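You operate a simulated robot arm through the tools that you are given. There is no shell and no other tool. Be economical: measure what you need, move in short steps, check, and stop when the job is done.

You are at the controls of a simulated robot arm. One attempt, no reset.

TASK
Put the green box on the top of the battery service table. Take the red brake disc on the top of the panel table and put it away on the top of the jig bench. Put the green tin on top of the grey carton. Put the teal level on the top of the trial bench away on the shelf under the fitting table. Take the blue tin and leave it on top of the dressing block. Fetch the brown pad and set it on the top of the tilt plate. Switch the grey pawl lever off. Do these in any order. Set down upright: green box, green tin, blue tin. The grey pawl lever goes to its stop.

It is judged by the outcome, as a careful person would: the job done as asked, and still so three seconds after it is handed in. It fails if anything else is knocked over, pushed out of place, dropped, spilled or broken.

THE ROBOT
A 7-joint arm with a three-finger gripper on a trunk, on a base that drives. Base frame: it is fixed to the floor where the robot stands at the start and does not move with it; the origin is under the middle of the robot, x ahead of it, y to its left, z up; the surface under the hand at the start is at about z = 0.85. Units: m, rad, N and s.
With the tool pointing down near the work surface it reaches from about 0.14 to 0.88 m from the robot's upright axis, wherever it stands. Its first joint turns from -2.897 to 2.897 rad. Places, roughly: blue tin [-2.75, 5.75, 1]; brown pad (8x6x5 cm) [-6.9, 5.6, 0.9]; dressing block (9x9x11 cm) [-3.2, 5.5, 1]; green box [0.5, 0, 1]; green tin [-8.75, 3.25, 1.5]; grey carton [-6.5, -1.25, 1]; grey pawl lever [-6.6, 3.3, 1.1]; red brake disc (5x5x2 cm) [0.7, -1, 0.9]; shelf under the fitting table [-2.1, -4.1, 0.4]; teal level (30x4x5 cm) [-8.3, 2.9, 0.9]; top of the battery service table [0.5, -3.5, 0.8]; top of the jig bench [0.5, -4.9, 0.9]; top of the tilt plate [-8.6, 2.8, 0.9]. Payload 2.94 kg.
The TCP is the grasp point between the finger pads, 0.03 m short of the fingertips. In the tool frame z runs along the fingers and y along their closing line. The gripper opens to 0.132 m. The gripper's body begins 0.107 m behind the TCP.
Orientation is that of the tool frame in the base frame, as [roll, pitch, yaw] about the fixed x, y, z axes, in that order (R = Rz(yaw) Ry(pitch) Rx(roll)). With the fingers straight down and closing along the base's y, the tool's x points along the base's -x, its y along +y and its z along -z.

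THE INTERFACE
- The arm moves only by the tool step_arm. Its argument "series" is a list of rows, each a list of 3 entries, a list of its own where there are three numbers: the shift along the tool's x, y, z in units of 40 mm (1.0 is 40 mm), then the turn, a rotation vector about the tool's x, y, z in units of 4 degrees (1.0 is 4 degrees), then the closure, from 0 (fully open) to 1 (shut). In form: [[[dx, dy, dz], [rx, ry, rz], gripper], ...]. A call has 1 to 10 rows; each row shifts and turns the commanded pose from where the row before left it, along the tool's axes as they then stand. A call with a number of a shift or a turn outside -1 to 1 is refused whole. Each row takes 0.2 s and may step no farther than 0.05 m and 0.15 rad from the row before; otherwise, or with a gripper value out of range, the whole call is refused. A pose out of reach is approached as far as the arm can. The call stops where the force on the tool passes 40 N (or 10 N more than at its start, if that is more) or the arm is blocked; 0.2 s more then pass. Each finger halts on what it meets, pressing with about 33 N; the grip force reading is that of the motor and also rises with nothing between the fingers. The clock runs only during rows and for 0.2 s after the last one: add rows that do not move to give the fingers time. It gives the time, the measured TCP pose, the force on the tool (base axes), the opening and the grip force at its end, in the units of the frame above (readings bear some noise), with the torque about the TCP (base axes, N m) and any sound that the robot's microphone picked up, and new pictures: "show" is both (left out), scene, wrist or none.
- Cameras (640 x 400 px; columns grow to the right, rows downward): "scene" is now at [0.0253, 0.1387, 1.7413]; the picture's right is [-0.69, -0.72, 0.00], its down [-0.56, 0.54, -0.63] and it looks along [0.46, -0.43, -0.78] (base axes); focal length 265 px, centre (320, 200). "wrist" rides on the gripper at [0.072, 0.003, -0.144] in the tool frame; the picture's right is [-0.04, 1.00, 0.00], its down [-0.88, -0.04, -0.48] and it looks along [-0.47, -0.02, 0.88] (tool axes); focal length 256 px, centre (320, 200). There is no depth. A picture from a camera that has moved, and an enlarged one, comes with that camera's place and axes in the base frame and with its lens.
- move_column(by): slides the trunk up (or, below 0, down) by that many m; the arm and the scene camera ride with it, the base frame stays. It gives what a move gives, with no picture.
- drive_base(legs): drives the robot by 1 to 6 legs, each [ahead, left, turn to the left] in m, m and rad, along the robot's own axes; the way and the turn of a leg run together, so that a leg with both is an arc; at most 1.5 m and 3.142 rad a leg. The arm and the cameras ride along, it lands a little off, and it stops where it bumps. It gives what a move gives, and a new picture of the scene camera.
- pan_tilt(pan, tilt): turns the head with the scene camera to pan (to the left, within 2.496 rad either way) and tilt (down, from -0.506 to 1.204), counted from straight ahead of the robot. It gives what a move gives, and a new picture of the scene camera.
- inspect(camera, box): a new picture of the part [left, top, right, bottom] of that camera's present view, enlarged. It takes no simulated time.
- job_done(): hands the job in; it is judged then, once.

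Go step by step. Nothing tells you exact positions but the pictures and the camera data: compare them with the known pose of the tool, close in by small moves and look again before you grip or let go. The budget is 196 turns and 260 pictures, counting those below and the enlarged ones. Unless the task says otherwise, let go and move clear before handing in, and close with one line.

The tools are called after ">>>" as a command line: name --argument value ..., lists and objects as JSON in quotes. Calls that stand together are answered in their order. step_arm: Moves the arm, as the interface text tells. Its arguments: {"type":"object","properties":{"series":{"type":"array","items":{"type":"array"}},"show":{"type":"string","enum":["both","scene","wrist","none"]}},"required":["series"]} The other tools are called the same way: move_column (by) slides the trunk up or down; drive_base (legs) drives the base; pan_tilt (pan, tilt) turns the head that bears the scene camera; inspect (camera, box) takes an enlarged picture of a part of a camera's view; job_done () hands the job in.

At the start:

```text
time_s: 0.0
position: [0.6278, -0.137, 1.1185]
tool_rot: [-3.141, 0.0, 3.141]
contact_force: [0.2, 0.3, -0.6]
moment: [0.02, -0.04, -0.02]
grip_width: 0.1321
grip_force: 0.1
trunk travel left (down, up): [-0.25, 0.29]
robot x, y, heading: [0.0012, -0.002, -0.001]
head pan, tilt: [-0.761, 0.89]
```

scene: 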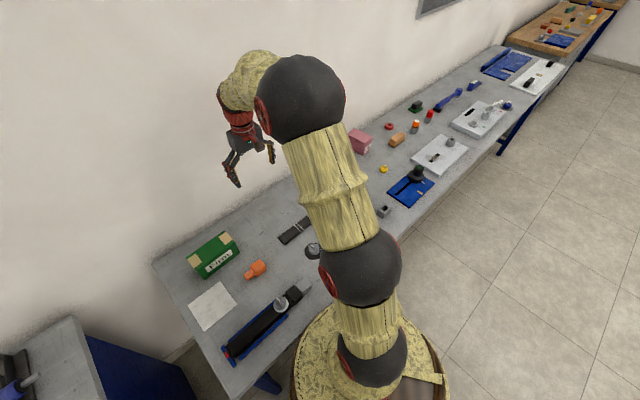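
wrist: 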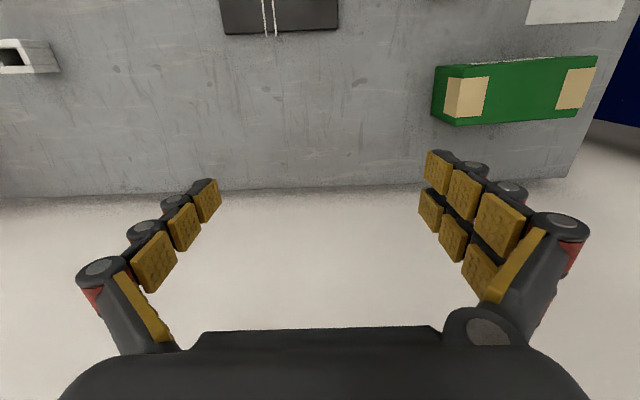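

I see the green box ahead-left of the hand, on the panel table along the wall. First I take close looks at the box and the room.

>>> inspect --camera "scene" --box '[150, 180, 350, 380]'

>>> inspect --camera "scene" --box '[340, 0, 640, 220]'

>>> inspect --camera "wrist" --box '[400, 30, 640, 180]'

```text
2.00 times, centred on (250, 280) of scene
camera zoom: at [0.0253, 0.1387, 1.7413], right [-0.69, -0.72, 0.0], down [-0.56, 0.54, -0.63], along [0.46, -0.43, -0.78], focal length 529 px, centre (460, 40)
```

zoom: 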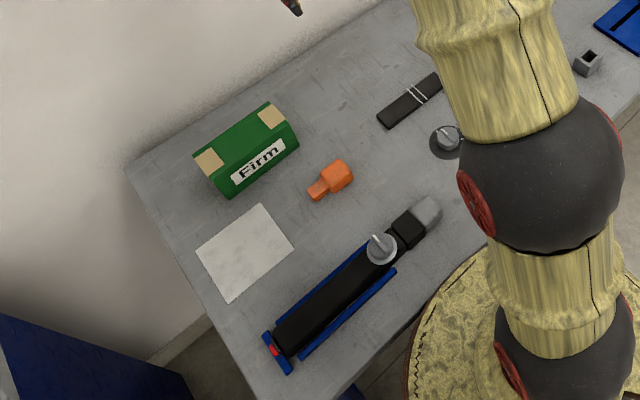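

```text
1.82 times, centred on (490, 110) of scene
camera zoom: at [0.0253, 0.1387, 1.7413], right [-0.69, -0.72, 0.0], down [-0.56, 0.54, -0.63], along [0.46, -0.43, -0.78], focal length 481 px, centre (11, 364)
```

zoom: 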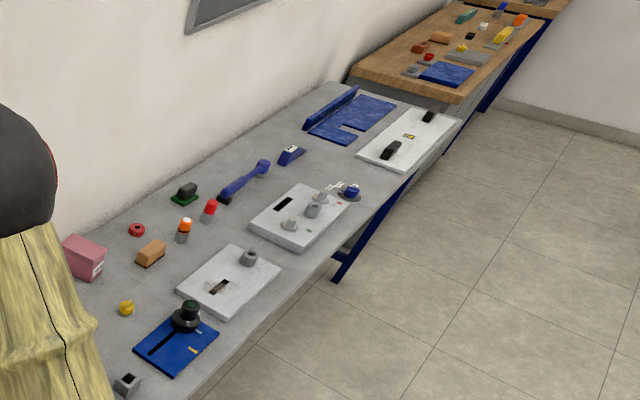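

```text
2.67 times, centred on (520, 105) of wrist
camera zoom: at [0.5553, -0.1334, 1.2638], right [0.04, 1.0, 0.0], down [0.88, -0.04, 0.48], along [0.47, -0.02, -0.88], focal length 683 px, centre (-213, 453)
```

zoom: 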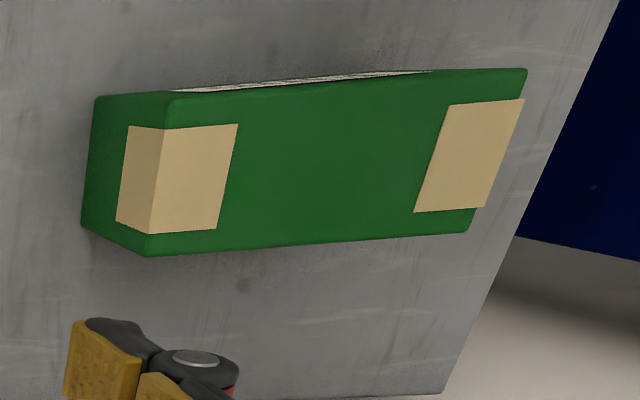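

The box measures about 0.067 x 0.147 x 0.083 m, centred near (0.597, 0.108), long side along y. I turn the hand about 88° so it closes along x, then shift over the box.

>>> step_arm --series '[[[0, 0, 0], [0, 0, 1], 0], [[0, 0, 0], [0, 0, 1], 0], [[0, 0, 0], [0, 0, 1], 0], [[0, 0, 0], [0, 0, 1], 0], [[0, 0, 0], [0, 0, 1], 0], [[0, 0, 0], [0, 0, 1], 0], [[0, 0, 0], [0, 0, 1], 0], [[0, 0, 0], [0, 0, 1], 0], [[0, 0, 0], [0, 0, 1], 0], [[0, 0, 0], [0, 0, 1], 0]]' --show "none"

>>> step_arm --series '[[[0, 0, 0], [0, 0, 1], 0], [[0, 0, 0], [0, 0, 1], 0], [[0, 0, 0], [0, 0, 1], 0], [[0, 0, 0], [0, 0, 1], 0], [[0, 0, 0], [0, 0, 1], 0], [[0, 0, 0], [0, 0, 1], 0], [[0, 0, 0], [0, 0, 1], 0], [[0, 0, 0], [0, 0, 1], 0], [[0, 0, 0], [0, 0, 1], 0], [[0, 0, 0], [0, 0, 1], 0]]' --show "none"

>>> step_arm --series '[[[0, 0, 0], [0, 0, 1], 0], [[0, 0, 0], [0, 0, 0.9], 0], [[1, 0, 0], [0, 0, 0], 0], [[1, 0, 0], [0, 0, 0], 0], [[1, -0.53, 0], [0, 0, 0], 0], [[1, 0, 0.5], [0, 0, 0], 0], [[1, 0, 0.5], [0, 0, 0], 0], [[1.0, 0, 0.5], [0, 0, 0], 0], [[0.15, 0, 1], [0, 0, 0], 0], [[0, 0, 0], [0, 0, 0], 0]]'

```text
time_s: 2.2
position: [0.6286, -0.1373, 1.1187]
tool_rot: [-3.141, 0.0, 2.441]
contact_force: [-0.2, -0.1, -0.2]
moment: [-0.01, 0.01, -0.01]
grip_width: 0.1319
grip_force: 0.0
trunk travel left (down, up): [-0.25, 0.29]
robot x, y, heading: [0.0021, -0.0009, 0.002]
head pan, tilt: [-0.761, 0.89]
```

```text
time_s: 4.4
position: [0.6285, -0.1372, 1.1208]
tool_rot: [3.141, 0.0, 1.744]
contact_force: [-0.7, 0.7, -0.8]
moment: [0.02, -0.03, 0.04]
grip_width: 0.132
grip_force: 0.0
trunk travel left (down, up): [-0.25, 0.29]
robot x, y, heading: [0.0022, -0.003, 0.004]
head pan, tilt: [-0.761, 0.89]
```

```text
time_s: 6.6
position: [0.5953, 0.1108, 1.0202]
tool_rot: [3.141, 0.0, 1.612]
contact_force: [-0.1, 0.3, 0.6]
moment: [-0.03, 0.03, 0.0]
grip_width: 0.1322
grip_force: 0.0
trunk travel left (down, up): [-0.25, 0.29]
robot x, y, heading: [-0.0021, -0.0, -0.0]
head pan, tilt: [-0.761, 0.89]
camera scene: at [0.0253, 0.1388, 1.7414], right [-0.69, -0.72, 0.0], down [-0.56, 0.54, -0.63], along [0.46, -0.43, -0.78], focal length 265 px, centre (320, 200)
camera wrist: at [0.5953, 0.1834, 1.1652], right [1.0, 0.0, 0.0], down [0.0, -0.88, 0.48], along [0.0, -0.48, -0.88], focal length 256 px, centre (320, 200)
```

scene: 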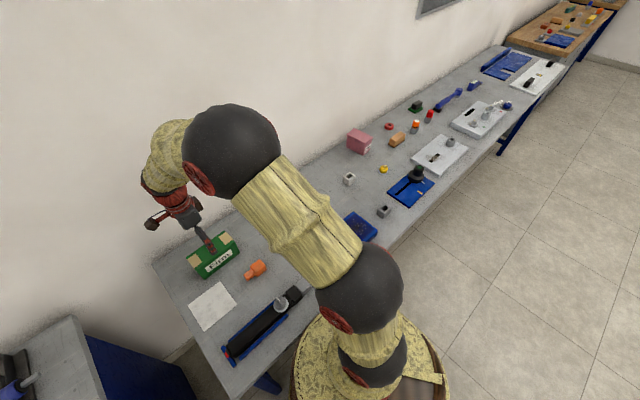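
wrist: 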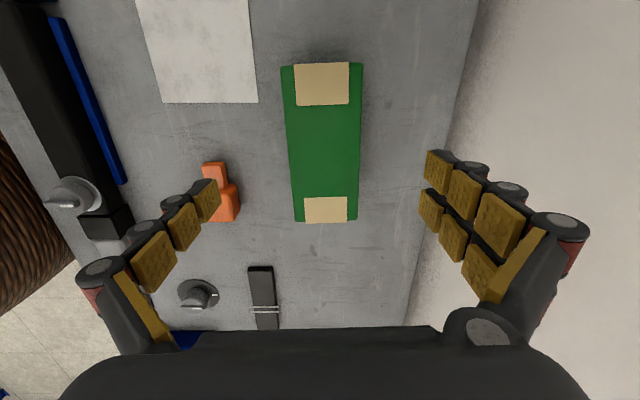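

The box sits centred between the fingers. I go straight down about 0.125 m and grip.

>>> step_arm --series '[[[-0.1, 0.03, 1], [0, 0, 0], 0], [[0, 0, 1], [0, 0, 0], 0], [[0, 0, 1], [0, 0, 0], 0], [[0, 0, 0.1], [0, 0, 0], 0], [[0, 0, 0], [0, 0, 0], 0], [[0, 0, 0], [0, 0, 0], 1], [[0, 0, 0], [0, 0, 0], 1], [[0, 0, 0], [0, 0, 0], 1], [[0, 0, 0], [0, 0, 0], 1], [[0, 0, 0], [0, 0, 0], 1]]'

```text
time_s: 8.8
position: [0.5987, 0.1069, 0.8967]
tool_rot: [-3.14, 0.0, 1.613]
contact_force: [1.0, 0.2, 0.9]
moment: [0.02, -0.06, -0.05]
grip_width: 0.0676
grip_force: 18.7
trunk travel left (down, up): [-0.25, 0.29]
robot x, y, heading: [0.0032, -0.0002, -0.002]
head pan, tilt: [-0.761, 0.89]
camera scene: at [0.0253, 0.1389, 1.7413], right [-0.69, -0.72, 0.0], down [-0.56, 0.54, -0.63], along [0.46, -0.43, -0.78], focal length 265 px, centre (320, 200)
camera wrist: at [0.5988, 0.1795, 1.0419], right [1.0, 0.0, 0.0], down [0.0, -0.88, 0.48], along [0.0, -0.48, -0.88], focal length 256 px, centre (320, 200)
```

scene: 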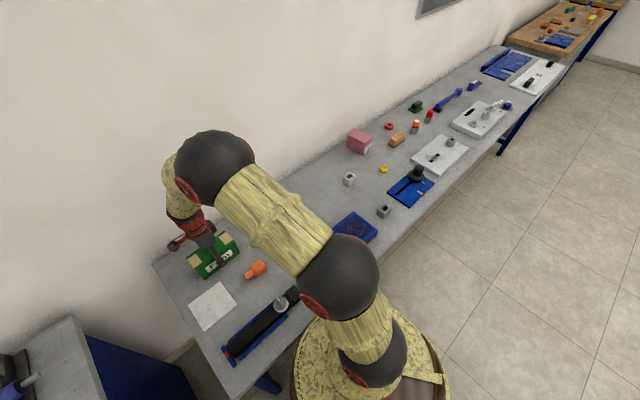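
wrist: 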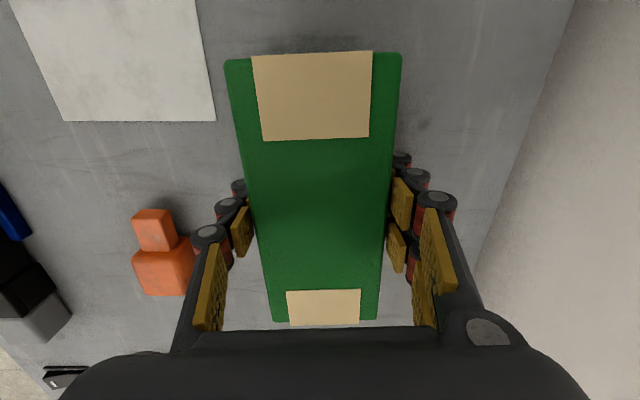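

Gripped (opening 0.068). I lift, then back off a little and look right along the tables.

>>> step_arm --series '[[[0, 0, -1], [0, 0, 0], 1], [[0, 0, -1], [0, 0, 0], 1], [[0, 0, -1], [0, 0, 0], 1], [[0, 0, -1], [0, 0, 0], 1], [[0, 0, -1], [0, 0, 0], 1], [[0, 0, -1], [0, 0, 0], 1], [[0, 0, 0], [0, 0, 0], 1]]' --show "none"

>>> drive_base --legs '[[-0.3, 0, 0]]'

>>> pan_tilt --pan -1.4 --tilt 0.45

>>> pan_tilt --pan -2.45 --tilt 0.4

>>> pan_tilt --pan 2.4 --tilt 0.4

```text
time_s: 10.4
position: [0.5978, 0.1042, 1.1339]
tool_rot: [3.142, -0.001, 1.613]
contact_force: [-0.5, 0.0, -3.2]
moment: [-0.05, 0.01, 0.0]
grip_width: 0.0676
grip_force: 33.0
trunk travel left (down, up): [-0.25, 0.29]
robot x, y, heading: [-0.0008, -0.0017, 0.002]
head pan, tilt: [-0.761, 0.89]
```

```text
time_s: 12.4
position: [0.2992, 0.1033, 1.1342]
tool_rot: [3.141, -0.001, 1.608]
contact_force: [-1.0, 0.6, -2.8]
moment: [-0.02, -0.02, -0.02]
grip_width: 0.0675
grip_force: 33.3
trunk travel left (down, up): [-0.25, 0.29]
robot x, y, heading: [-0.3, 0.0003, -0.002]
head pan, tilt: [-0.761, 0.89]
camera scene: at [-0.274, 0.1395, 1.7413], right [-0.69, -0.72, 0.0], down [-0.56, 0.54, -0.63], along [0.45, -0.44, -0.78], focal length 265 px, centre (320, 200)
```

scene: 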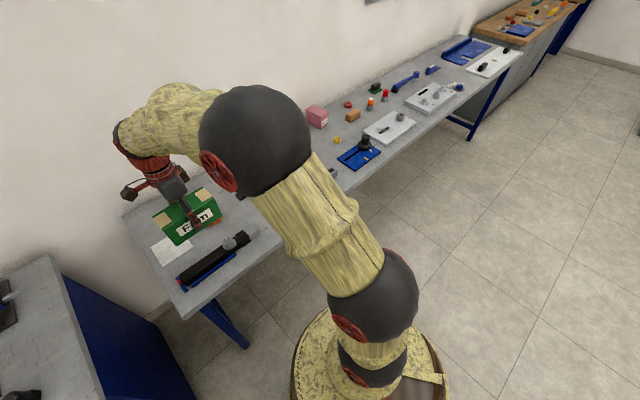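

```text
time_s: 13.5
position: [0.2989, 0.1013, 1.1327]
tool_rot: [-3.141, 0.0, 1.607]
contact_force: [-0.2, 0.6, -2.5]
moment: [-0.02, -0.01, 0.01]
grip_width: 0.0675
grip_force: 32.8
trunk travel left (down, up): [-0.25, 0.29]
robot x, y, heading: [-0.3019, -0.0011, -0.001]
head pan, tilt: [-1.4, 0.45]
camera scene: at [-0.3128, 0.1017, 1.7788], right [-0.99, -0.17, 0.0], down [-0.07, 0.43, -0.9], along [0.15, -0.89, -0.44], focal length 265 px, centre (320, 200)
```

scene: 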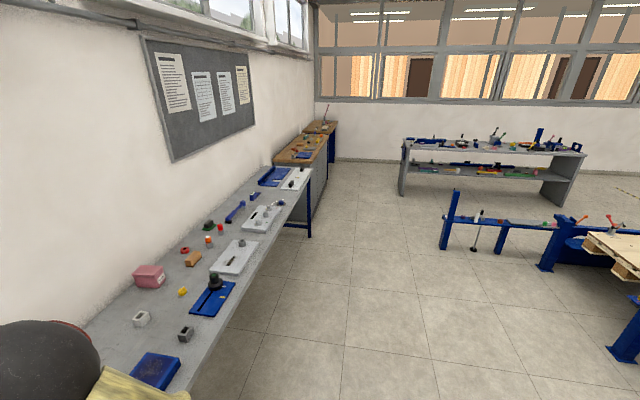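

```text
time_s: 14.8
position: [0.2982, 0.102, 1.1334]
tool_rot: [-3.14, 0.001, 1.607]
contact_force: [-0.1, 0.2, -2.1]
moment: [0.0, 0.01, -0.01]
grip_width: 0.0674
grip_force: 33.0
trunk travel left (down, up): [-0.25, 0.29]
robot x, y, heading: [-0.2985, 0.0023, -0.007]
head pan, tilt: [-2.45, 0.4]
camera scene: at [-0.3997, 0.1335, 1.7836], right [-0.63, 0.77, 0.0], down [0.3, 0.25, -0.92], along [-0.71, -0.58, -0.39], focal length 265 px, centre (320, 200)
```

scene: 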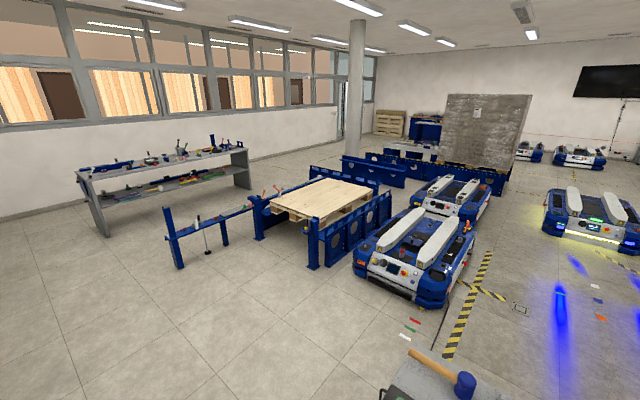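

```text
time_s: 18.6
position: [0.3003, 0.1035, 1.1333]
tool_rot: [3.141, 0.0, 1.608]
contact_force: [-0.4, 0.8, -3.1]
moment: [0.0, -0.03, -0.01]
grip_width: 0.0674
grip_force: 33.1
trunk travel left (down, up): [-0.25, 0.29]
robot x, y, heading: [-0.2977, 0.0023, -0.003]
head pan, tilt: [2.4, 0.4]
camera scene: at [-0.3961, 0.2552, 1.7836], right [0.68, 0.73, 0.0], down [0.29, -0.26, -0.92], along [-0.68, 0.63, -0.39], focal length 265 px, centre (320, 200)
```

scene: 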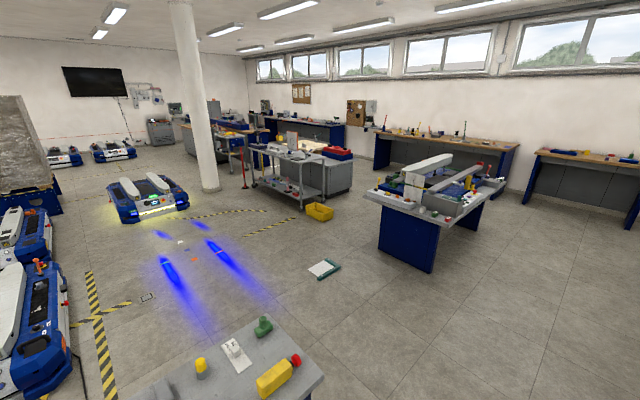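

The room is clear along the tables. I drive right (toward −y) to the battery service table at y ≈ −3.5.

>>> drive_base --legs '[[0, -1.5, 0], [0, -1.5, 0], [0, -0.3, 0]]'

>>> pan_tilt --pan -0.3 --tilt 0.8

```text
time_s: 34.6
position: [0.3002, -3.1821, 1.1333]
tool_rot: [-3.141, 0.0, 1.595]
contact_force: [0.2, -0.7, -3.9]
moment: [0.01, -0.04, -0.03]
grip_width: 0.0675
grip_force: 33.0
trunk travel left (down, up): [-0.25, 0.29]
robot x, y, heading: [-0.2977, -3.2739, -0.023]
head pan, tilt: [2.4, 0.4]
camera scene: at [-0.3925, -3.0185, 1.7837], right [0.69, 0.72, 0.0], down [0.28, -0.27, -0.92], along [-0.67, 0.64, -0.39], focal length 265 px, centre (320, 200)
```

scene: 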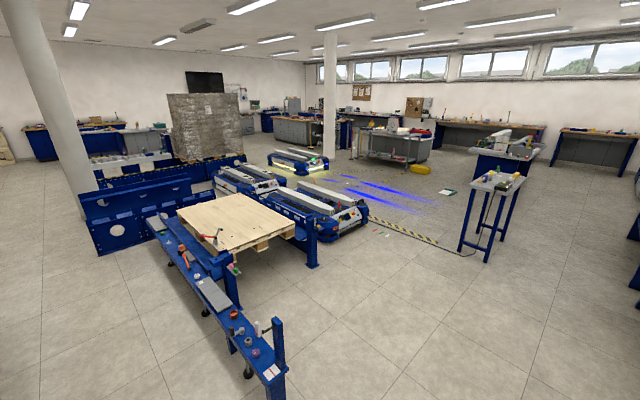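

```text
time_s: 37.0
position: [0.3018, -3.1819, 1.134]
tool_rot: [3.141, 0.001, 1.594]
contact_force: [0.8, -0.2, -3.4]
moment: [0.0, 0.01, 0.02]
grip_width: 0.0675
grip_force: 32.5
trunk travel left (down, up): [-0.25, 0.29]
robot x, y, heading: [-0.2992, -3.2718, -0.018]
head pan, tilt: [-0.3, 0.799]
camera scene: at [-0.2488, -3.1071, 1.7484], right [-0.31, -0.95, 0.0], down [-0.68, 0.23, -0.7], along [0.66, -0.22, -0.72], focal length 265 px, centre (320, 200)
```

scene: 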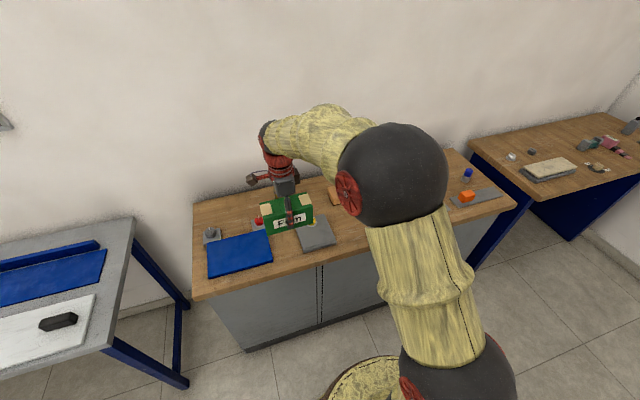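

The battery service table (wooden top, steel base) is right ahead. I look closer for a clear patch.

>>> inspect --camera "scene" --box '[180, 130, 540, 330]'

>>> inspect --camera "wrist" --box '[0, 0, 640, 400]'

```text
1.78 times, centred on (360, 230) of scene
camera zoom: at [-0.2488, -3.1071, 1.7484], right [-0.31, -0.95, 0.0], down [-0.68, 0.23, -0.7], along [0.66, -0.22, -0.72], focal length 470 px, centre (249, 147)
```

zoom: 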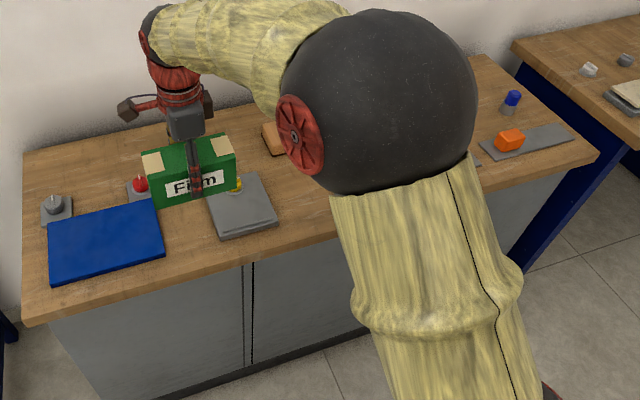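

```text
1.00 times, centred on (320, 200) of wrist (not enlarged: the box is as wide or as high as the picture)
camera zoom: at [0.3018, -3.1084, 1.2781], right [1.0, -0.02, 0.0], down [-0.02, -0.88, 0.48], along [-0.01, -0.48, -0.88], focal length 256 px, centre (320, 200)
```

zoom: 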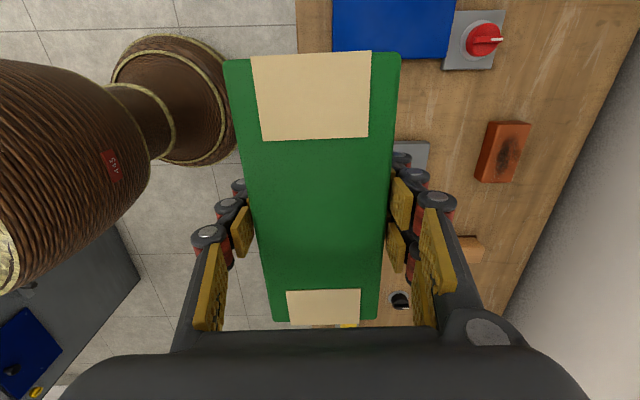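

The arm hides the middle of the table; I shift right 0.6 m and look again.

>>> drive_base --legs '[[0, -0.6, 0.02]]'

>>> pan_tilt --pan 0.5 --tilt 0.9

>>> inspect --camera "wrist" --box '[0, 0, 640, 400]'

```text
time_s: 40.4
position: [0.2938, -3.7762, 1.1339]
tool_rot: [-3.141, 0.0, 1.621]
contact_force: [0.1, 0.3, -2.9]
moment: [-0.02, -0.01, 0.0]
grip_width: 0.0674
grip_force: 33.1
trunk travel left (down, up): [-0.25, 0.29]
robot x, y, heading: [-0.3044, -3.8828, 0.014]
head pan, tilt: [-0.3, 0.799]
camera scene: at [-0.2571, -3.7164, 1.7485], right [-0.29, -0.96, 0.0], down [-0.69, 0.21, -0.7], along [0.67, -0.2, -0.72], focal length 265 px, centre (320, 200)
```

scene: 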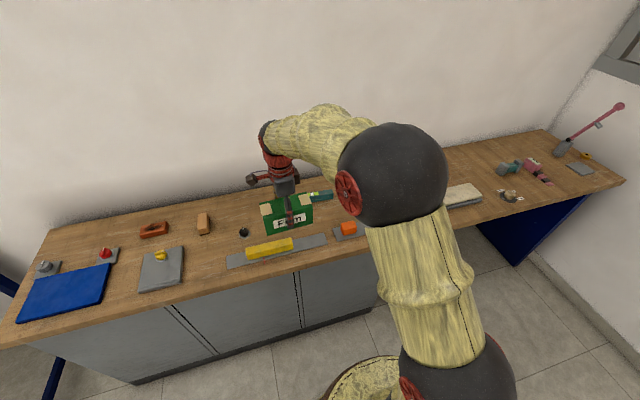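

```text
time_s: 41.5
position: [0.2946, -3.7758, 1.133]
tool_rot: [-3.141, -0.002, 1.62]
contact_force: [-0.6, 0.8, -2.9]
moment: [-0.02, 0.01, 0.02]
grip_width: 0.0675
grip_force: 32.8
trunk travel left (down, up): [-0.25, 0.29]
robot x, y, heading: [-0.3046, -3.8842, 0.009]
head pan, tilt: [0.499, 0.901]
camera scene: at [-0.2683, -3.6562, 1.7405], right [0.48, -0.87, 0.0], down [-0.69, -0.38, -0.62], along [0.54, 0.3, -0.78], focal length 265 px, centre (320, 200)
```

scene: 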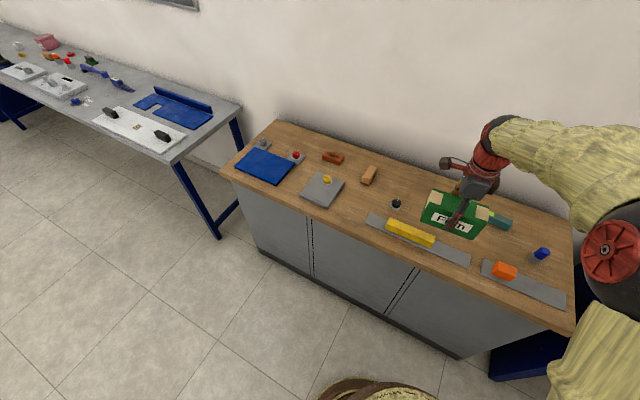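

```text
1.00 times, centred on (320, 200) of wrist (not enlarged: the box is as wide or as high as the picture)
camera zoom: at [0.2934, -3.7023, 1.2781], right [1.0, 0.01, 0.0], down [0.01, -0.88, 0.48], along [0.0, -0.48, -0.88], focal length 256 px, centre (320, 200)
```

zoom: 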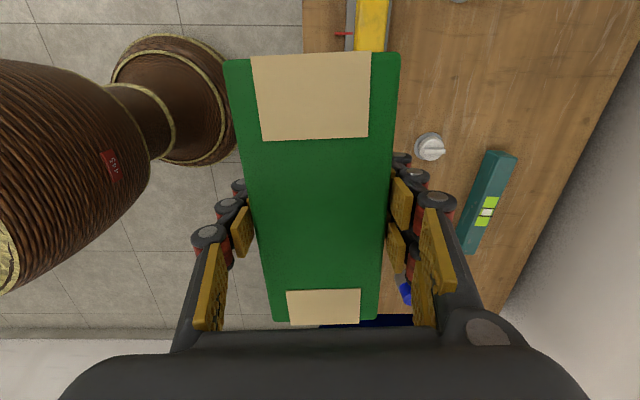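

Free wood lies at about (0.60, −3.66), between the tan block, two knobs and the teal bar. I drive a bit forward and left, then check with the wrist camera.

>>> drive_base --legs '[[0.2, 0.1, 0]]'

>>> step_arm --series '[[[0, 0.9, 0], [0, 0, 0], 1], [[0.2, 0.9, 0], [0, 0, 0], 1], [[0, 0.9, 0], [0, 0, 0], 1], [[0, 0, 0], [0, 0, 0], 1]]'

```text
time_s: 43.2
position: [0.4955, -3.6752, 1.1325]
tool_rot: [-3.14, 0.001, 1.62]
contact_force: [0.2, -0.3, -2.6]
moment: [-0.05, 0.02, 0.01]
grip_width: 0.0675
grip_force: 32.9
trunk travel left (down, up): [-0.25, 0.29]
robot x, y, heading: [-0.0993, -3.7818, 0.01]
head pan, tilt: [0.499, 0.901]
camera scene: at [-0.0668, -3.5554, 1.7404], right [0.48, -0.87, 0.0], down [-0.69, -0.38, -0.62], along [0.54, 0.3, -0.78], focal length 265 px, centre (320, 200)
```

scene: 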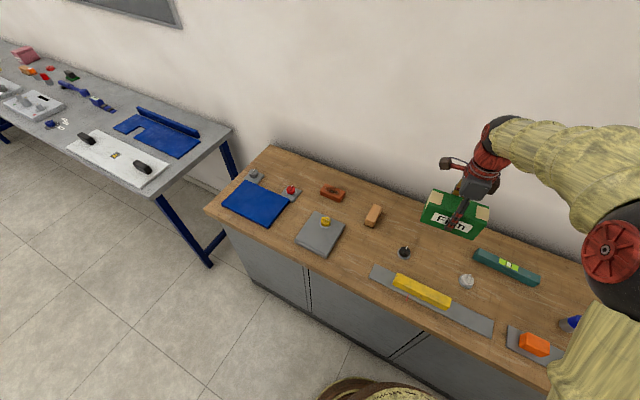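

```text
time_s: 44.2
position: [0.6051, -3.6629, 1.1342]
tool_rot: [3.142, 0.001, 1.62]
contact_force: [0.2, -0.4, -4.1]
moment: [-0.02, 0.01, 0.0]
grip_width: 0.0673
grip_force: 32.8
trunk travel left (down, up): [-0.25, 0.29]
robot x, y, heading: [-0.1022, -3.7843, 0.006]
head pan, tilt: [0.499, 0.901]
camera scene: at [-0.0674, -3.5558, 1.7405], right [0.48, -0.87, 0.0], down [-0.69, -0.38, -0.62], along [0.54, 0.3, -0.78], focal length 265 px, centre (320, 200)
camera wrist: at [0.6027, -3.5895, 1.278], right [1.0, 0.01, 0.0], down [0.0, -0.88, 0.48], along [0.0, -0.48, -0.88], focal length 256 px, centre (320, 200)
```

scene: 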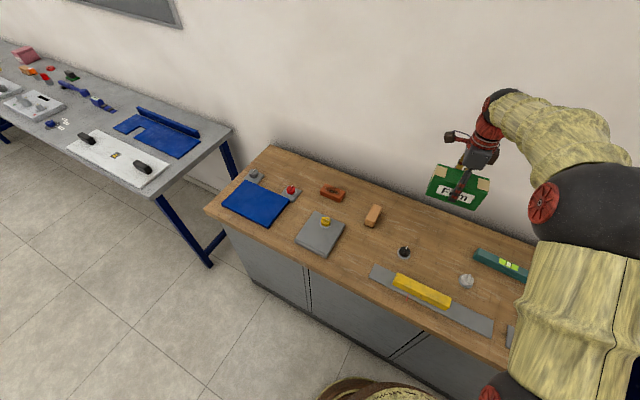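
wrist: 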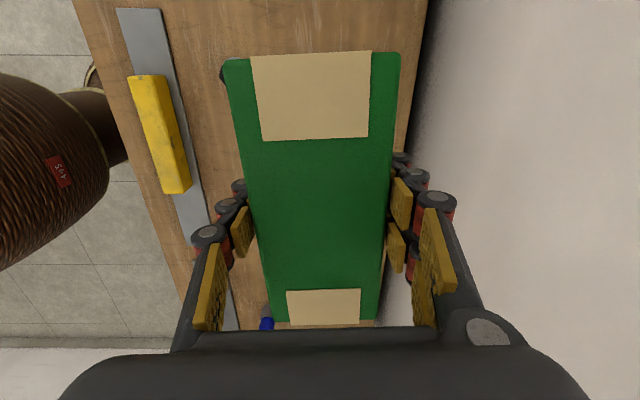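

The landing patch is clear. I descend to just above, then lower gently to contact.

>>> step_arm --series '[[[0, 0, 1], [0, 0, 0], 1], [[0, 0, 1], [0, 0, 0], 1], [[0, 0, 1], [0, 0, 0], 1], [[0, 0, 1], [0, 0, 0], 1], [[0, 0, 1], [0, 0, 0], 1], [[0, 0, 0.5], [0, 0, 0], 1], [[0, 0, 0], [0, 0, 0], 1]]'

```text
time_s: 45.9
position: [0.6014, -3.6649, 0.9125]
tool_rot: [3.141, 0.0, 1.62]
contact_force: [1.0, 0.5, -2.6]
moment: [0.0, -0.02, -0.02]
grip_width: 0.0673
grip_force: 33.3
trunk travel left (down, up): [-0.25, 0.29]
robot x, y, heading: [-0.1018, -3.783, 0.005]
head pan, tilt: [0.499, 0.901]
camera scene: at [-0.0676, -3.5558, 1.7405], right [0.48, -0.87, 0.0], down [-0.69, -0.38, -0.62], along [0.54, 0.3, -0.78], focal length 265 px, centre (320, 200)
camera wrist: at [0.6011, -3.5919, 1.0584], right [1.0, 0.01, 0.0], down [0.0, -0.88, 0.48], along [0.0, -0.48, -0.88], focal length 256 px, centre (320, 200)
```

scene: 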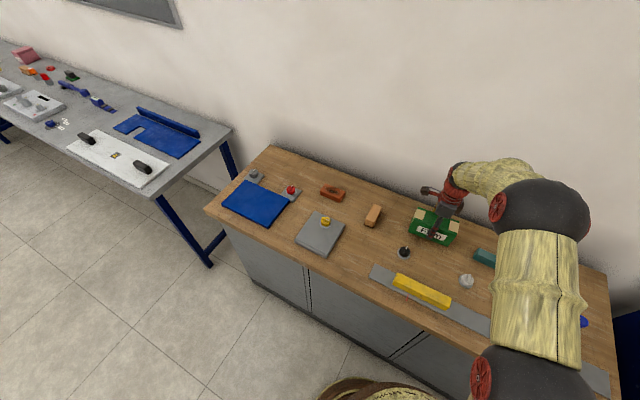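
wrist: 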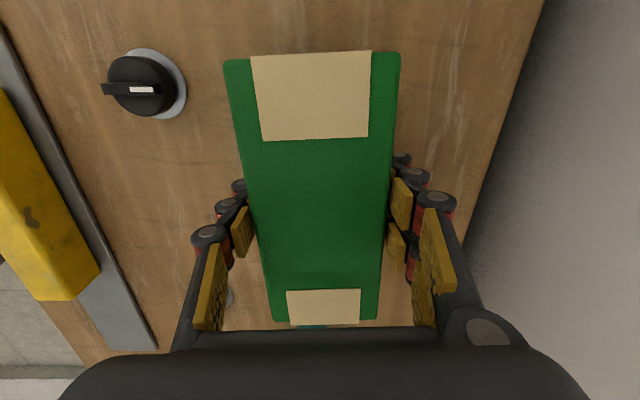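

>>> step_arm --series '[[[0, 0, 0.15], [0, 0, 0], 1], [[0, 0, 0.15], [0, 0, 0], 1], [[0, 0, 0.1], [0, 0, 0], 1], [[0, 0, 0], [0, 0, 0], 1]]' --show "none"

```text
time_s: 46.9
position: [0.6043, -3.6634, 0.8976]
tool_rot: [3.14, 0.0, 1.62]
contact_force: [-0.5, -0.9, 1.0]
moment: [-0.08, 0.1, 0.03]
grip_width: 0.0674
grip_force: 32.9
trunk travel left (down, up): [-0.25, 0.29]
robot x, y, heading: [-0.103, -3.7855, 0.005]
head pan, tilt: [0.499, 0.901]
```

The force just flipped: likely touching. I lower a hair more to confirm, then release.

>>> step_arm --series '[[[0, 0, 0.05], [0, 0, 0], 1], [[0, 0, 0.05], [0, 0, 0], 1], [[0, 0, 0], [0, 0, 0], 1]]' --show "scene"

```text
time_s: 47.6
position: [0.6016, -3.6634, 0.8977]
tool_rot: [3.133, 0.0, 1.618]
contact_force: [-4.2, -4.5, 31.8]
moment: [-0.2, 0.18, 0.02]
grip_width: 0.0675
grip_force: 33.4
trunk travel left (down, up): [-0.25, 0.29]
robot x, y, heading: [-0.1018, -3.786, 0.009]
head pan, tilt: [0.499, 0.901]
camera scene: at [-0.071, -3.5568, 1.741], right [0.48, -0.88, 0.0], down [-0.68, -0.38, -0.62], along [0.54, 0.3, -0.78], focal length 265 px, centre (320, 200)
```

scene: 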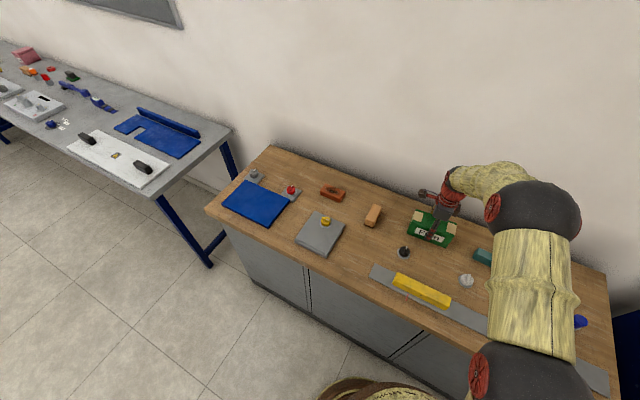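

Contact is solid. I ease off, release and rise.

>>> step_arm --series '[[[0, 0, -0.08], [0, 0, 0], 1], [[0, 0, 0], [0, 0, 0], 0.6], [[0, 0, 0], [0, 0, 0], 0.2], [[0, 0, 0], [0, 0, 0], 0.1], [[0, 0, 0], [0, 0, 0], 0.1], [[0, 0, -1], [0, 0, 0], 0.1], [[0, 0, -1], [0, 0, 0], 0.1], [[0, 0, -1], [0, 0, 0], 0], [[0, 0, -1], [0, 0, 0], 0], [[0, 0, -1], [0, 0, 0], 0]]'

```text
time_s: 49.9
position: [0.6026, -3.6626, 1.0972]
tool_rot: [-3.139, -0.001, 1.618]
contact_force: [0.2, -0.2, -0.7]
moment: [-0.02, -0.01, 0.0]
grip_width: 0.1321
grip_force: 0.0
trunk travel left (down, up): [-0.25, 0.29]
robot x, y, heading: [-0.1036, -3.7852, 0.01]
head pan, tilt: [0.499, 0.901]
camera scene: at [-0.0682, -3.5558, 1.7405], right [0.48, -0.87, 0.0], down [-0.69, -0.38, -0.62], along [0.54, 0.3, -0.78], focal length 265 px, centre (320, 200)
camera wrist: at [0.6012, -3.5889, 1.2416], right [1.0, 0.01, 0.0], down [0.01, -0.88, 0.48], along [0.0, -0.48, -0.88], focal length 256 px, centre (320, 200)
```

scene: 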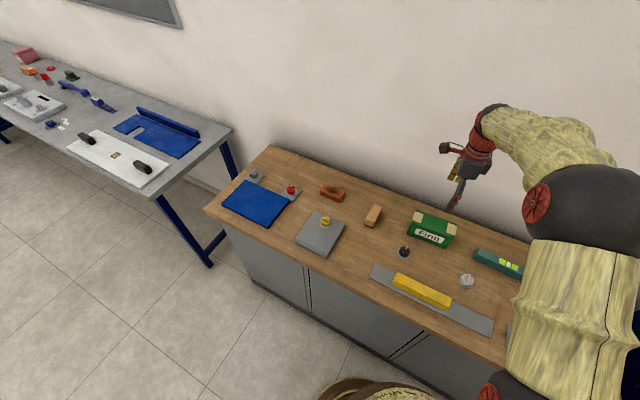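
wrist: 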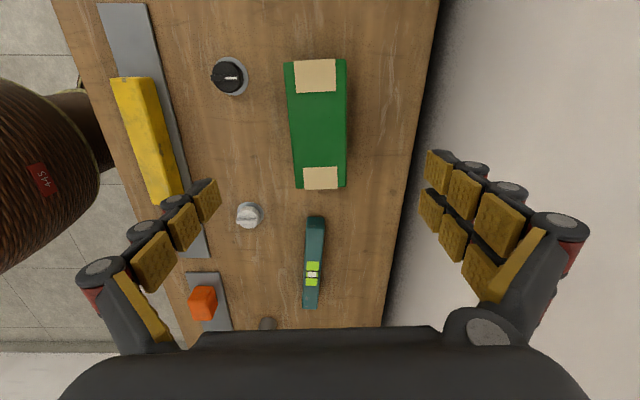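

The green box stands on the battery service table. Next is the red disc at about (0.66, −0.98): back off, drive left 2.7 m.

>>> drive_base --legs '[[-0.25, 0, -0.01], [0, 1.35, 0], [0, 1.35, 0], [0.2, 0, 0]]'

>>> inspect --camera "wrist" --box '[0, 0, 640, 400]'

```text
time_s: 65.8
position: [0.6552, -0.9882, 1.0952]
tool_rot: [-3.14, 0.0, 1.553]
contact_force: [0.5, -0.2, -0.8]
moment: [-0.01, 0.01, 0.05]
grip_width: 0.1322
grip_force: 0.0
trunk travel left (down, up): [-0.25, 0.29]
robot x, y, heading: [-0.0553, -1.0609, -0.058]
head pan, tilt: [0.499, 0.901]
camera scene: at [-0.0056, -0.8365, 1.7405], right [0.42, -0.91, 0.0], down [-0.71, -0.33, -0.62], along [0.56, 0.26, -0.78], focal length 265 px, centre (320, 200)
```

scene: 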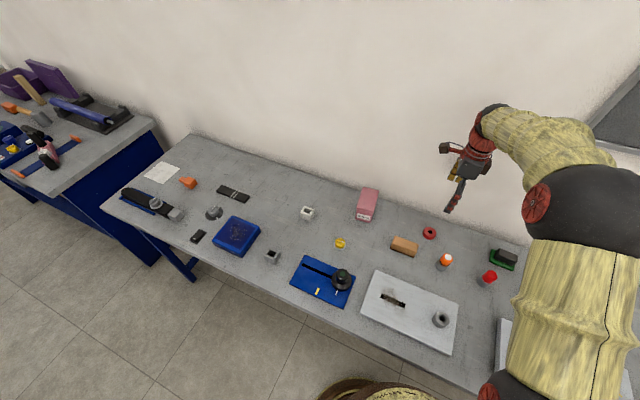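

```text
1.00 times, centred on (320, 200) of wrist (not enlarged: the box is as wide or as high as the picture)
camera zoom: at [0.6598, -0.9149, 1.2408], right [1.0, -0.06, 0.0], down [-0.05, -0.88, 0.48], along [-0.03, -0.47, -0.88], focal length 256 px, centre (320, 200)
```

zoom: 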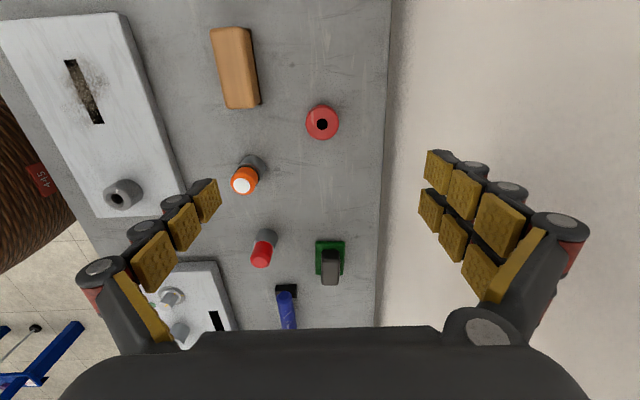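

The disc is nearly right below the hand at about (0.657, −0.992). I descend, stopping with tips just above the table, and grip.

>>> step_arm --series '[[[-0.1, 0, 1], [0, 0, 0], 0], [[0, 0, 1], [0, 0, 0], 0], [[0, 0, 1], [0, 0, 0], 0], [[0, 0, 1], [0, 0, 0], 0], [[0, 0, 0.8], [0, 0, 0], 0], [[0, 0, 0], [0, 0, 0], 0]]' --show "wrist"

```text
time_s: 67.2
position: [0.6568, -0.9913, 0.9081]
tool_rot: [-3.141, 0.0, 1.552]
contact_force: [-0.2, -0.4, 0.4]
moment: [-0.02, -0.01, 0.03]
grip_width: 0.1318
grip_force: 0.0
trunk travel left (down, up): [-0.25, 0.29]
robot x, y, heading: [-0.0604, -1.058, -0.062]
head pan, tilt: [0.499, 0.901]
camera wrist: at [0.6607, -0.9184, 1.0517], right [1.0, -0.06, 0.0], down [-0.05, -0.88, 0.48], along [-0.03, -0.47, -0.88], focal length 256 px, centre (320, 200)
```

wrist: 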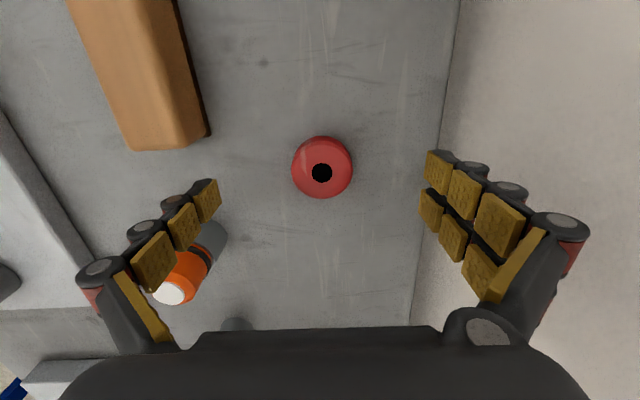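

>>> step_arm --series '[[[0, 0, 0.4], [0, 0, 0], 0], [[0, 0, 0.2], [0, 0, 0], 0], [[0, 0, 0], [0, 0, 0], 0.5], [[0, 0, 0], [0, 0, 0], 1], [[0, 0, 0], [0, 0, 0], 1], [[0, 0, 0], [0, 0, 0], 1], [[0, 0, 0], [0, 0, 0], 1], [[0, 0, 0], [0, 0, 0], 1]]' --show "wrist"

```text
time_s: 69.0
position: [0.6546, -0.9914, 0.8814]
tool_rot: [3.141, 0.0, 1.552]
contact_force: [0.7, 0.5, 1.6]
moment: [0.02, -0.03, -0.02]
grip_width: 0.0469
grip_force: 11.0
trunk travel left (down, up): [-0.25, 0.29]
robot x, y, heading: [-0.0586, -1.0635, -0.058]
head pan, tilt: [0.499, 0.901]
camera wrist: at [0.6591, -0.9179, 1.0271], right [1.0, -0.06, 0.0], down [-0.06, -0.88, 0.48], along [-0.03, -0.47, -0.88], focal length 256 px, centre (320, 200)
```

wrist: 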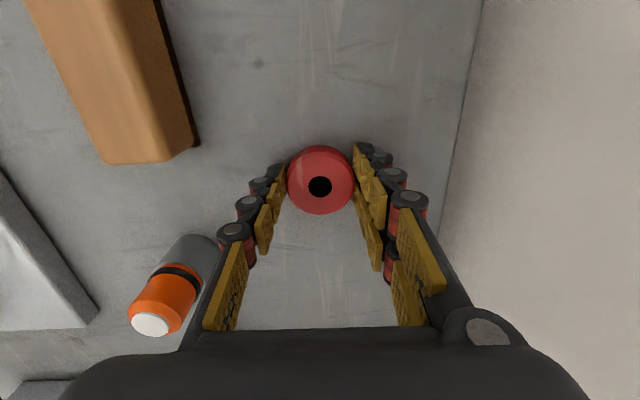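

Gripped the disc. I lift, back off and drive along to the jig bench.

>>> step_arm --series '[[[0, 0, -0.5], [0, 0, 0], 1], [[0, 0, -1], [0, 0, 0], 1], [[0, 0, -1], [0, 0, 0], 1], [[0, 0, -1], [0, 0, 0], 1], [[0, 0, -1], [0, 0, 0], 1], [[0, 0, -1], [0, 0, 0], 1], [[0, 0, 0], [0, 0, 0], 1]]' --show "wrist"

>>> drive_base --legs '[[-0.25, 0, 0.06], [0, -1.3, 0.01], [0, -1.3, 0.01], [0, -0.9, 0.01]]'

>>> pan_tilt --pan -0.6 --tilt 0.75

```text
time_s: 70.6
position: [0.6537, -0.9922, 1.1037]
tool_rot: [-3.139, 0.0, 1.552]
contact_force: [-0.2, 0.3, -1.6]
moment: [0.01, -0.02, 0.02]
grip_width: 0.0459
grip_force: 32.9
trunk travel left (down, up): [-0.25, 0.29]
robot x, y, heading: [-0.0538, -1.0632, -0.059]
head pan, tilt: [0.499, 0.901]
camera wrist: at [0.6578, -0.9187, 1.2481], right [1.0, -0.06, 0.0], down [-0.05, -0.88, 0.48], along [-0.03, -0.48, -0.88], focal length 256 px, centre (320, 200)
```

wrist: 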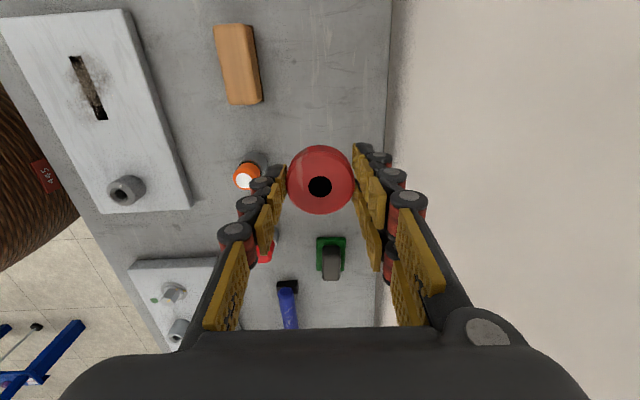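

```text
time_s: 89.2
position: [0.4511, -4.5072, 1.1043]
tool_rot: [-3.138, -0.002, 1.593]
contact_force: [-0.6, -0.7, -1.2]
moment: [-0.04, -0.01, 0.02]
grip_width: 0.046
grip_force: 32.4
trunk travel left (down, up): [-0.25, 0.29]
robot x, y, heading: [-0.2574, -4.6063, -0.018]
head pan, tilt: [0.499, 0.901]
camera scene: at [-0.215, -4.3806, 1.7405], right [0.46, -0.89, 0.0], down [-0.7, -0.36, -0.62], along [0.55, 0.29, -0.78], focal length 265 px, centre (320, 200)
```

scene: 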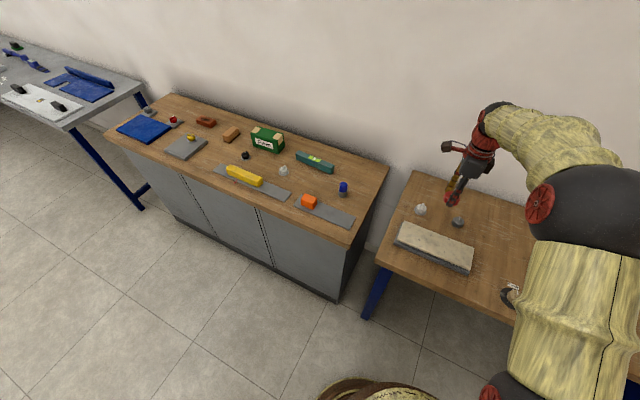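

```text
time_s: 90.5
position: [0.4497, -4.5073, 1.1041]
tool_rot: [-3.14, 0.0, 1.593]
contact_force: [0.0, -0.4, -2.3]
moment: [0.0, 0.0, 0.01]
grip_width: 0.0458
grip_force: 33.2
trunk travel left (down, up): [-0.25, 0.29]
robot x, y, heading: [-0.2596, -4.6066, -0.016]
head pan, tilt: [-0.6, 0.75]
camera scene: at [-0.2143, -4.4633, 1.7524], right [-0.58, -0.82, 0.0], down [-0.56, 0.4, -0.73], along [0.6, -0.42, -0.68], focal length 265 px, centre (320, 200)
```

scene: 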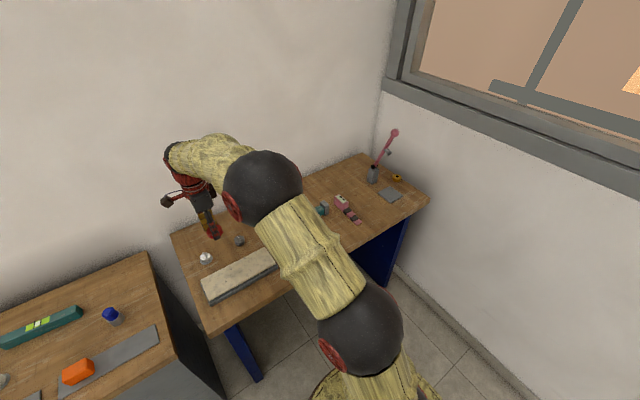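

>>> inspect --camera "scene" --box '[150, 120, 450, 360]'

>>> inspect --camera "wrist" --box '[0, 0, 640, 400]'

```text
1.67 times, centred on (300, 240) of scene
camera zoom: at [-0.2143, -4.4633, 1.7524], right [-0.58, -0.82, 0.0], down [-0.56, 0.4, -0.73], along [0.6, -0.42, -0.68], focal length 441 px, centre (353, 133)
```

zoom: 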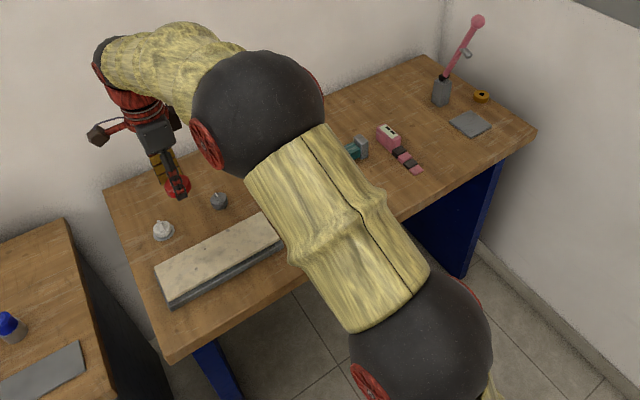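

```text
1.00 times, centred on (320, 200) of wrist (not enlarged: the box is as wide or as high as the picture)
camera zoom: at [0.4521, -4.434, 1.248], right [1.0, -0.02, 0.0], down [-0.02, -0.88, 0.48], along [-0.01, -0.48, -0.88], focal length 256 px, centre (320, 200)
```

zoom: 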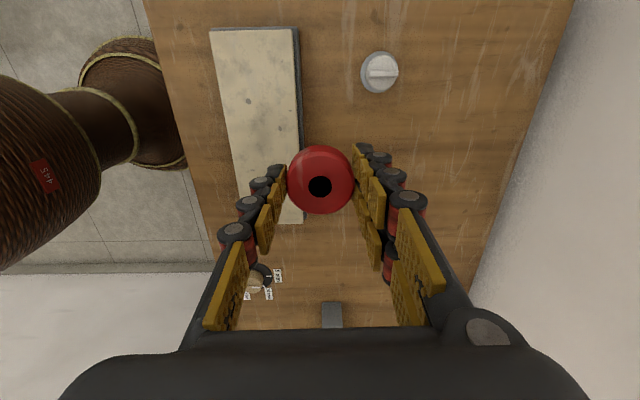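

The back middle of the jig bench, about (0.62, −4.78), looks free. I drive there with the hand up and check.

>>> drive_base --legs '[[0.0, -0.27, 0.02], [0.17, 0, 0]]'

>>> inspect --camera "wrist" --box '[0, 0, 640, 400]'

```text
time_s: 93.5
position: [0.6212, -4.7584, 1.1037]
tool_rot: [-3.139, 0.001, 1.619]
contact_force: [0.1, 0.8, -2.3]
moment: [0.03, 0.01, -0.03]
grip_width: 0.0461
grip_force: 32.7
trunk travel left (down, up): [-0.25, 0.29]
robot x, y, heading: [-0.0852, -4.8714, 0.005]
head pan, tilt: [-0.6, 0.75]
camera scene: at [-0.0453, -4.7296, 1.7524], right [-0.56, -0.83, 0.0], down [-0.57, 0.38, -0.73], along [0.6, -0.41, -0.68], focal length 265 px, centre (320, 200)
```

scene: 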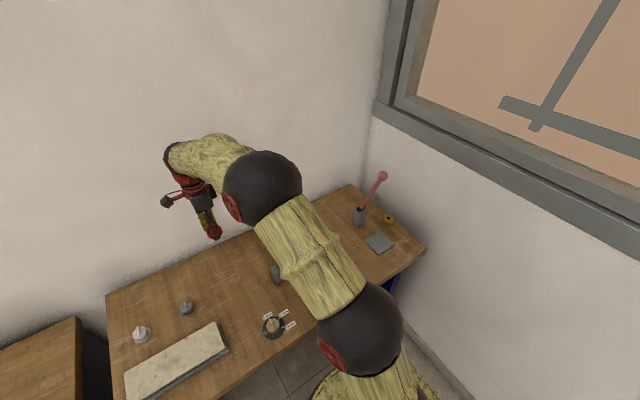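

```text
1.00 times, centred on (320, 200) of wrist (not enlarged: the box is as wide or as high as the picture)
camera zoom: at [0.6199, -4.6845, 1.247], right [1.0, 0.0, 0.0], down [0.0, -0.88, 0.48], along [0.0, -0.48, -0.88], focal length 256 px, centre (320, 200)
```

zoom: 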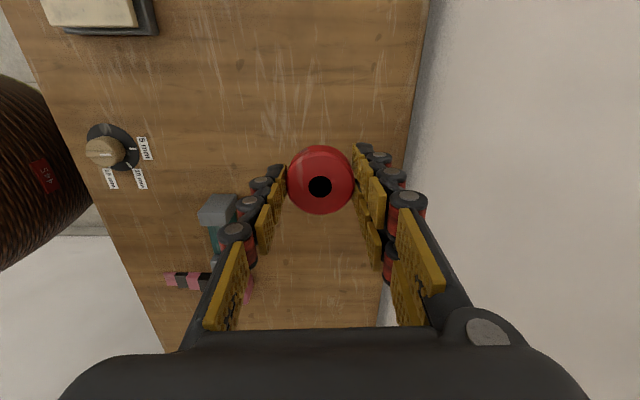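

Clear below. I descend and set the disc down gently.

>>> step_arm --series '[[[0, 0, 1], [0, 0, 0], 1], [[0, 0, 1], [0, 0, 0], 1], [[0, 0, 1], [0, 0, 0], 1], [[0, 0, 1], [0, 0, 0], 1], [[0, 0, 0.8], [0, 0, 0], 1], [[0, 0, 0.3], [0, 0, 0], 1], [[0, 0, 0.1], [0, 0, 0], 1], [[0, 0, 0.1], [0, 0, 0], 1], [[0, 0, 0], [0, 0, 0], 1]]' --show "wrist"

```text
time_s: 94.9
position: [0.6248, -4.7562, 0.9112]
tool_rot: [3.133, -0.001, 1.618]
contact_force: [-5.2, -0.9, 14.9]
moment: [-0.06, 0.63, 0.02]
grip_width: 0.0462
grip_force: 32.9
trunk travel left (down, up): [-0.25, 0.29]
robot x, y, heading: [-0.0835, -4.8754, 0.003]
head pan, tilt: [-0.6, 0.75]
stopped in row 7: the force on the tool passed its limit at 45 N (the readings are from after the stop); the commanded pose is now the measured one
camera wrist: at [0.6225, -4.6828, 1.0548], right [1.0, 0.0, 0.01], down [0.0, -0.88, 0.47], along [0.01, -0.47, -0.88], focal length 256 px, centre (320, 200)
```

wrist: 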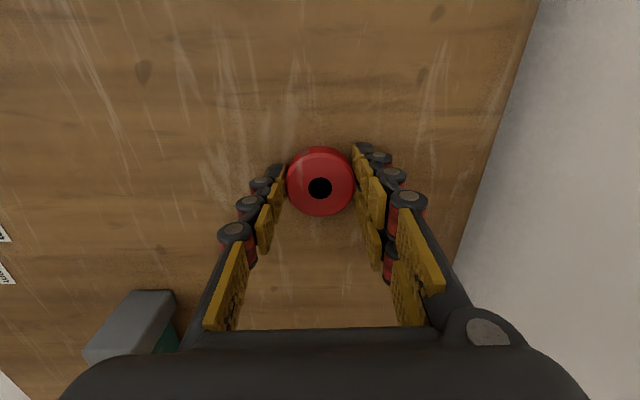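

The bench is about 0.03 higher; the disc is on it. I release and rise.

>>> step_arm --series '[[[0, 0, -0.03], [0, 0, 0], 1], [[0, 0, 0], [0, 0, 0], 0.6], [[0, 0, 0], [0, 0, 0], 0.4], [[0, 0, 0], [0, 0, 0], 0.3], [[0, 0, 0], [0, 0, 0], 0.3], [[0, 0, -1], [0, 0, 0], 0.3], [[0, 0, -1], [0, 0, 0], 0.3], [[0, 0, -1], [0, 0, 0], 0.3], [[0, 0, -1], [0, 0, 0], 0], [[0, 0, -1], [0, 0, 0], 0]]' --show "wrist"

```text
time_s: 97.1
position: [0.6234, -4.7571, 1.1075]
tool_rot: [3.137, 0.0, 1.618]
contact_force: [-1.0, 0.1, -0.5]
moment: [-0.02, 0.0, -0.03]
grip_width: 0.1312
grip_force: 0.0
trunk travel left (down, up): [-0.25, 0.29]
robot x, y, heading: [-0.0845, -4.875, 0.001]
head pan, tilt: [-0.6, 0.75]
camera wrist: at [0.6225, -4.6843, 1.2522], right [1.0, 0.0, 0.01], down [0.0, -0.88, 0.48], along [0.01, -0.48, -0.88], focal length 256 px, centre (320, 200)
```

wrist: 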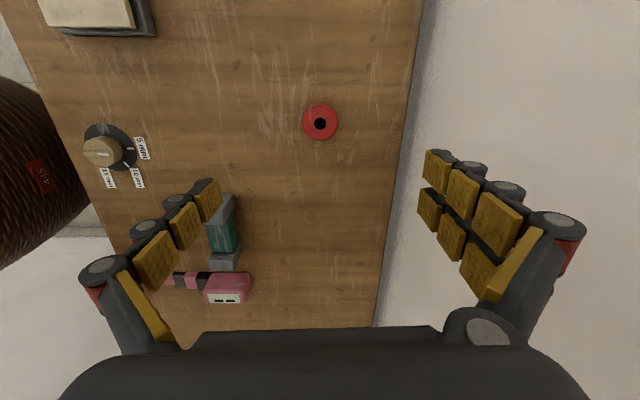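

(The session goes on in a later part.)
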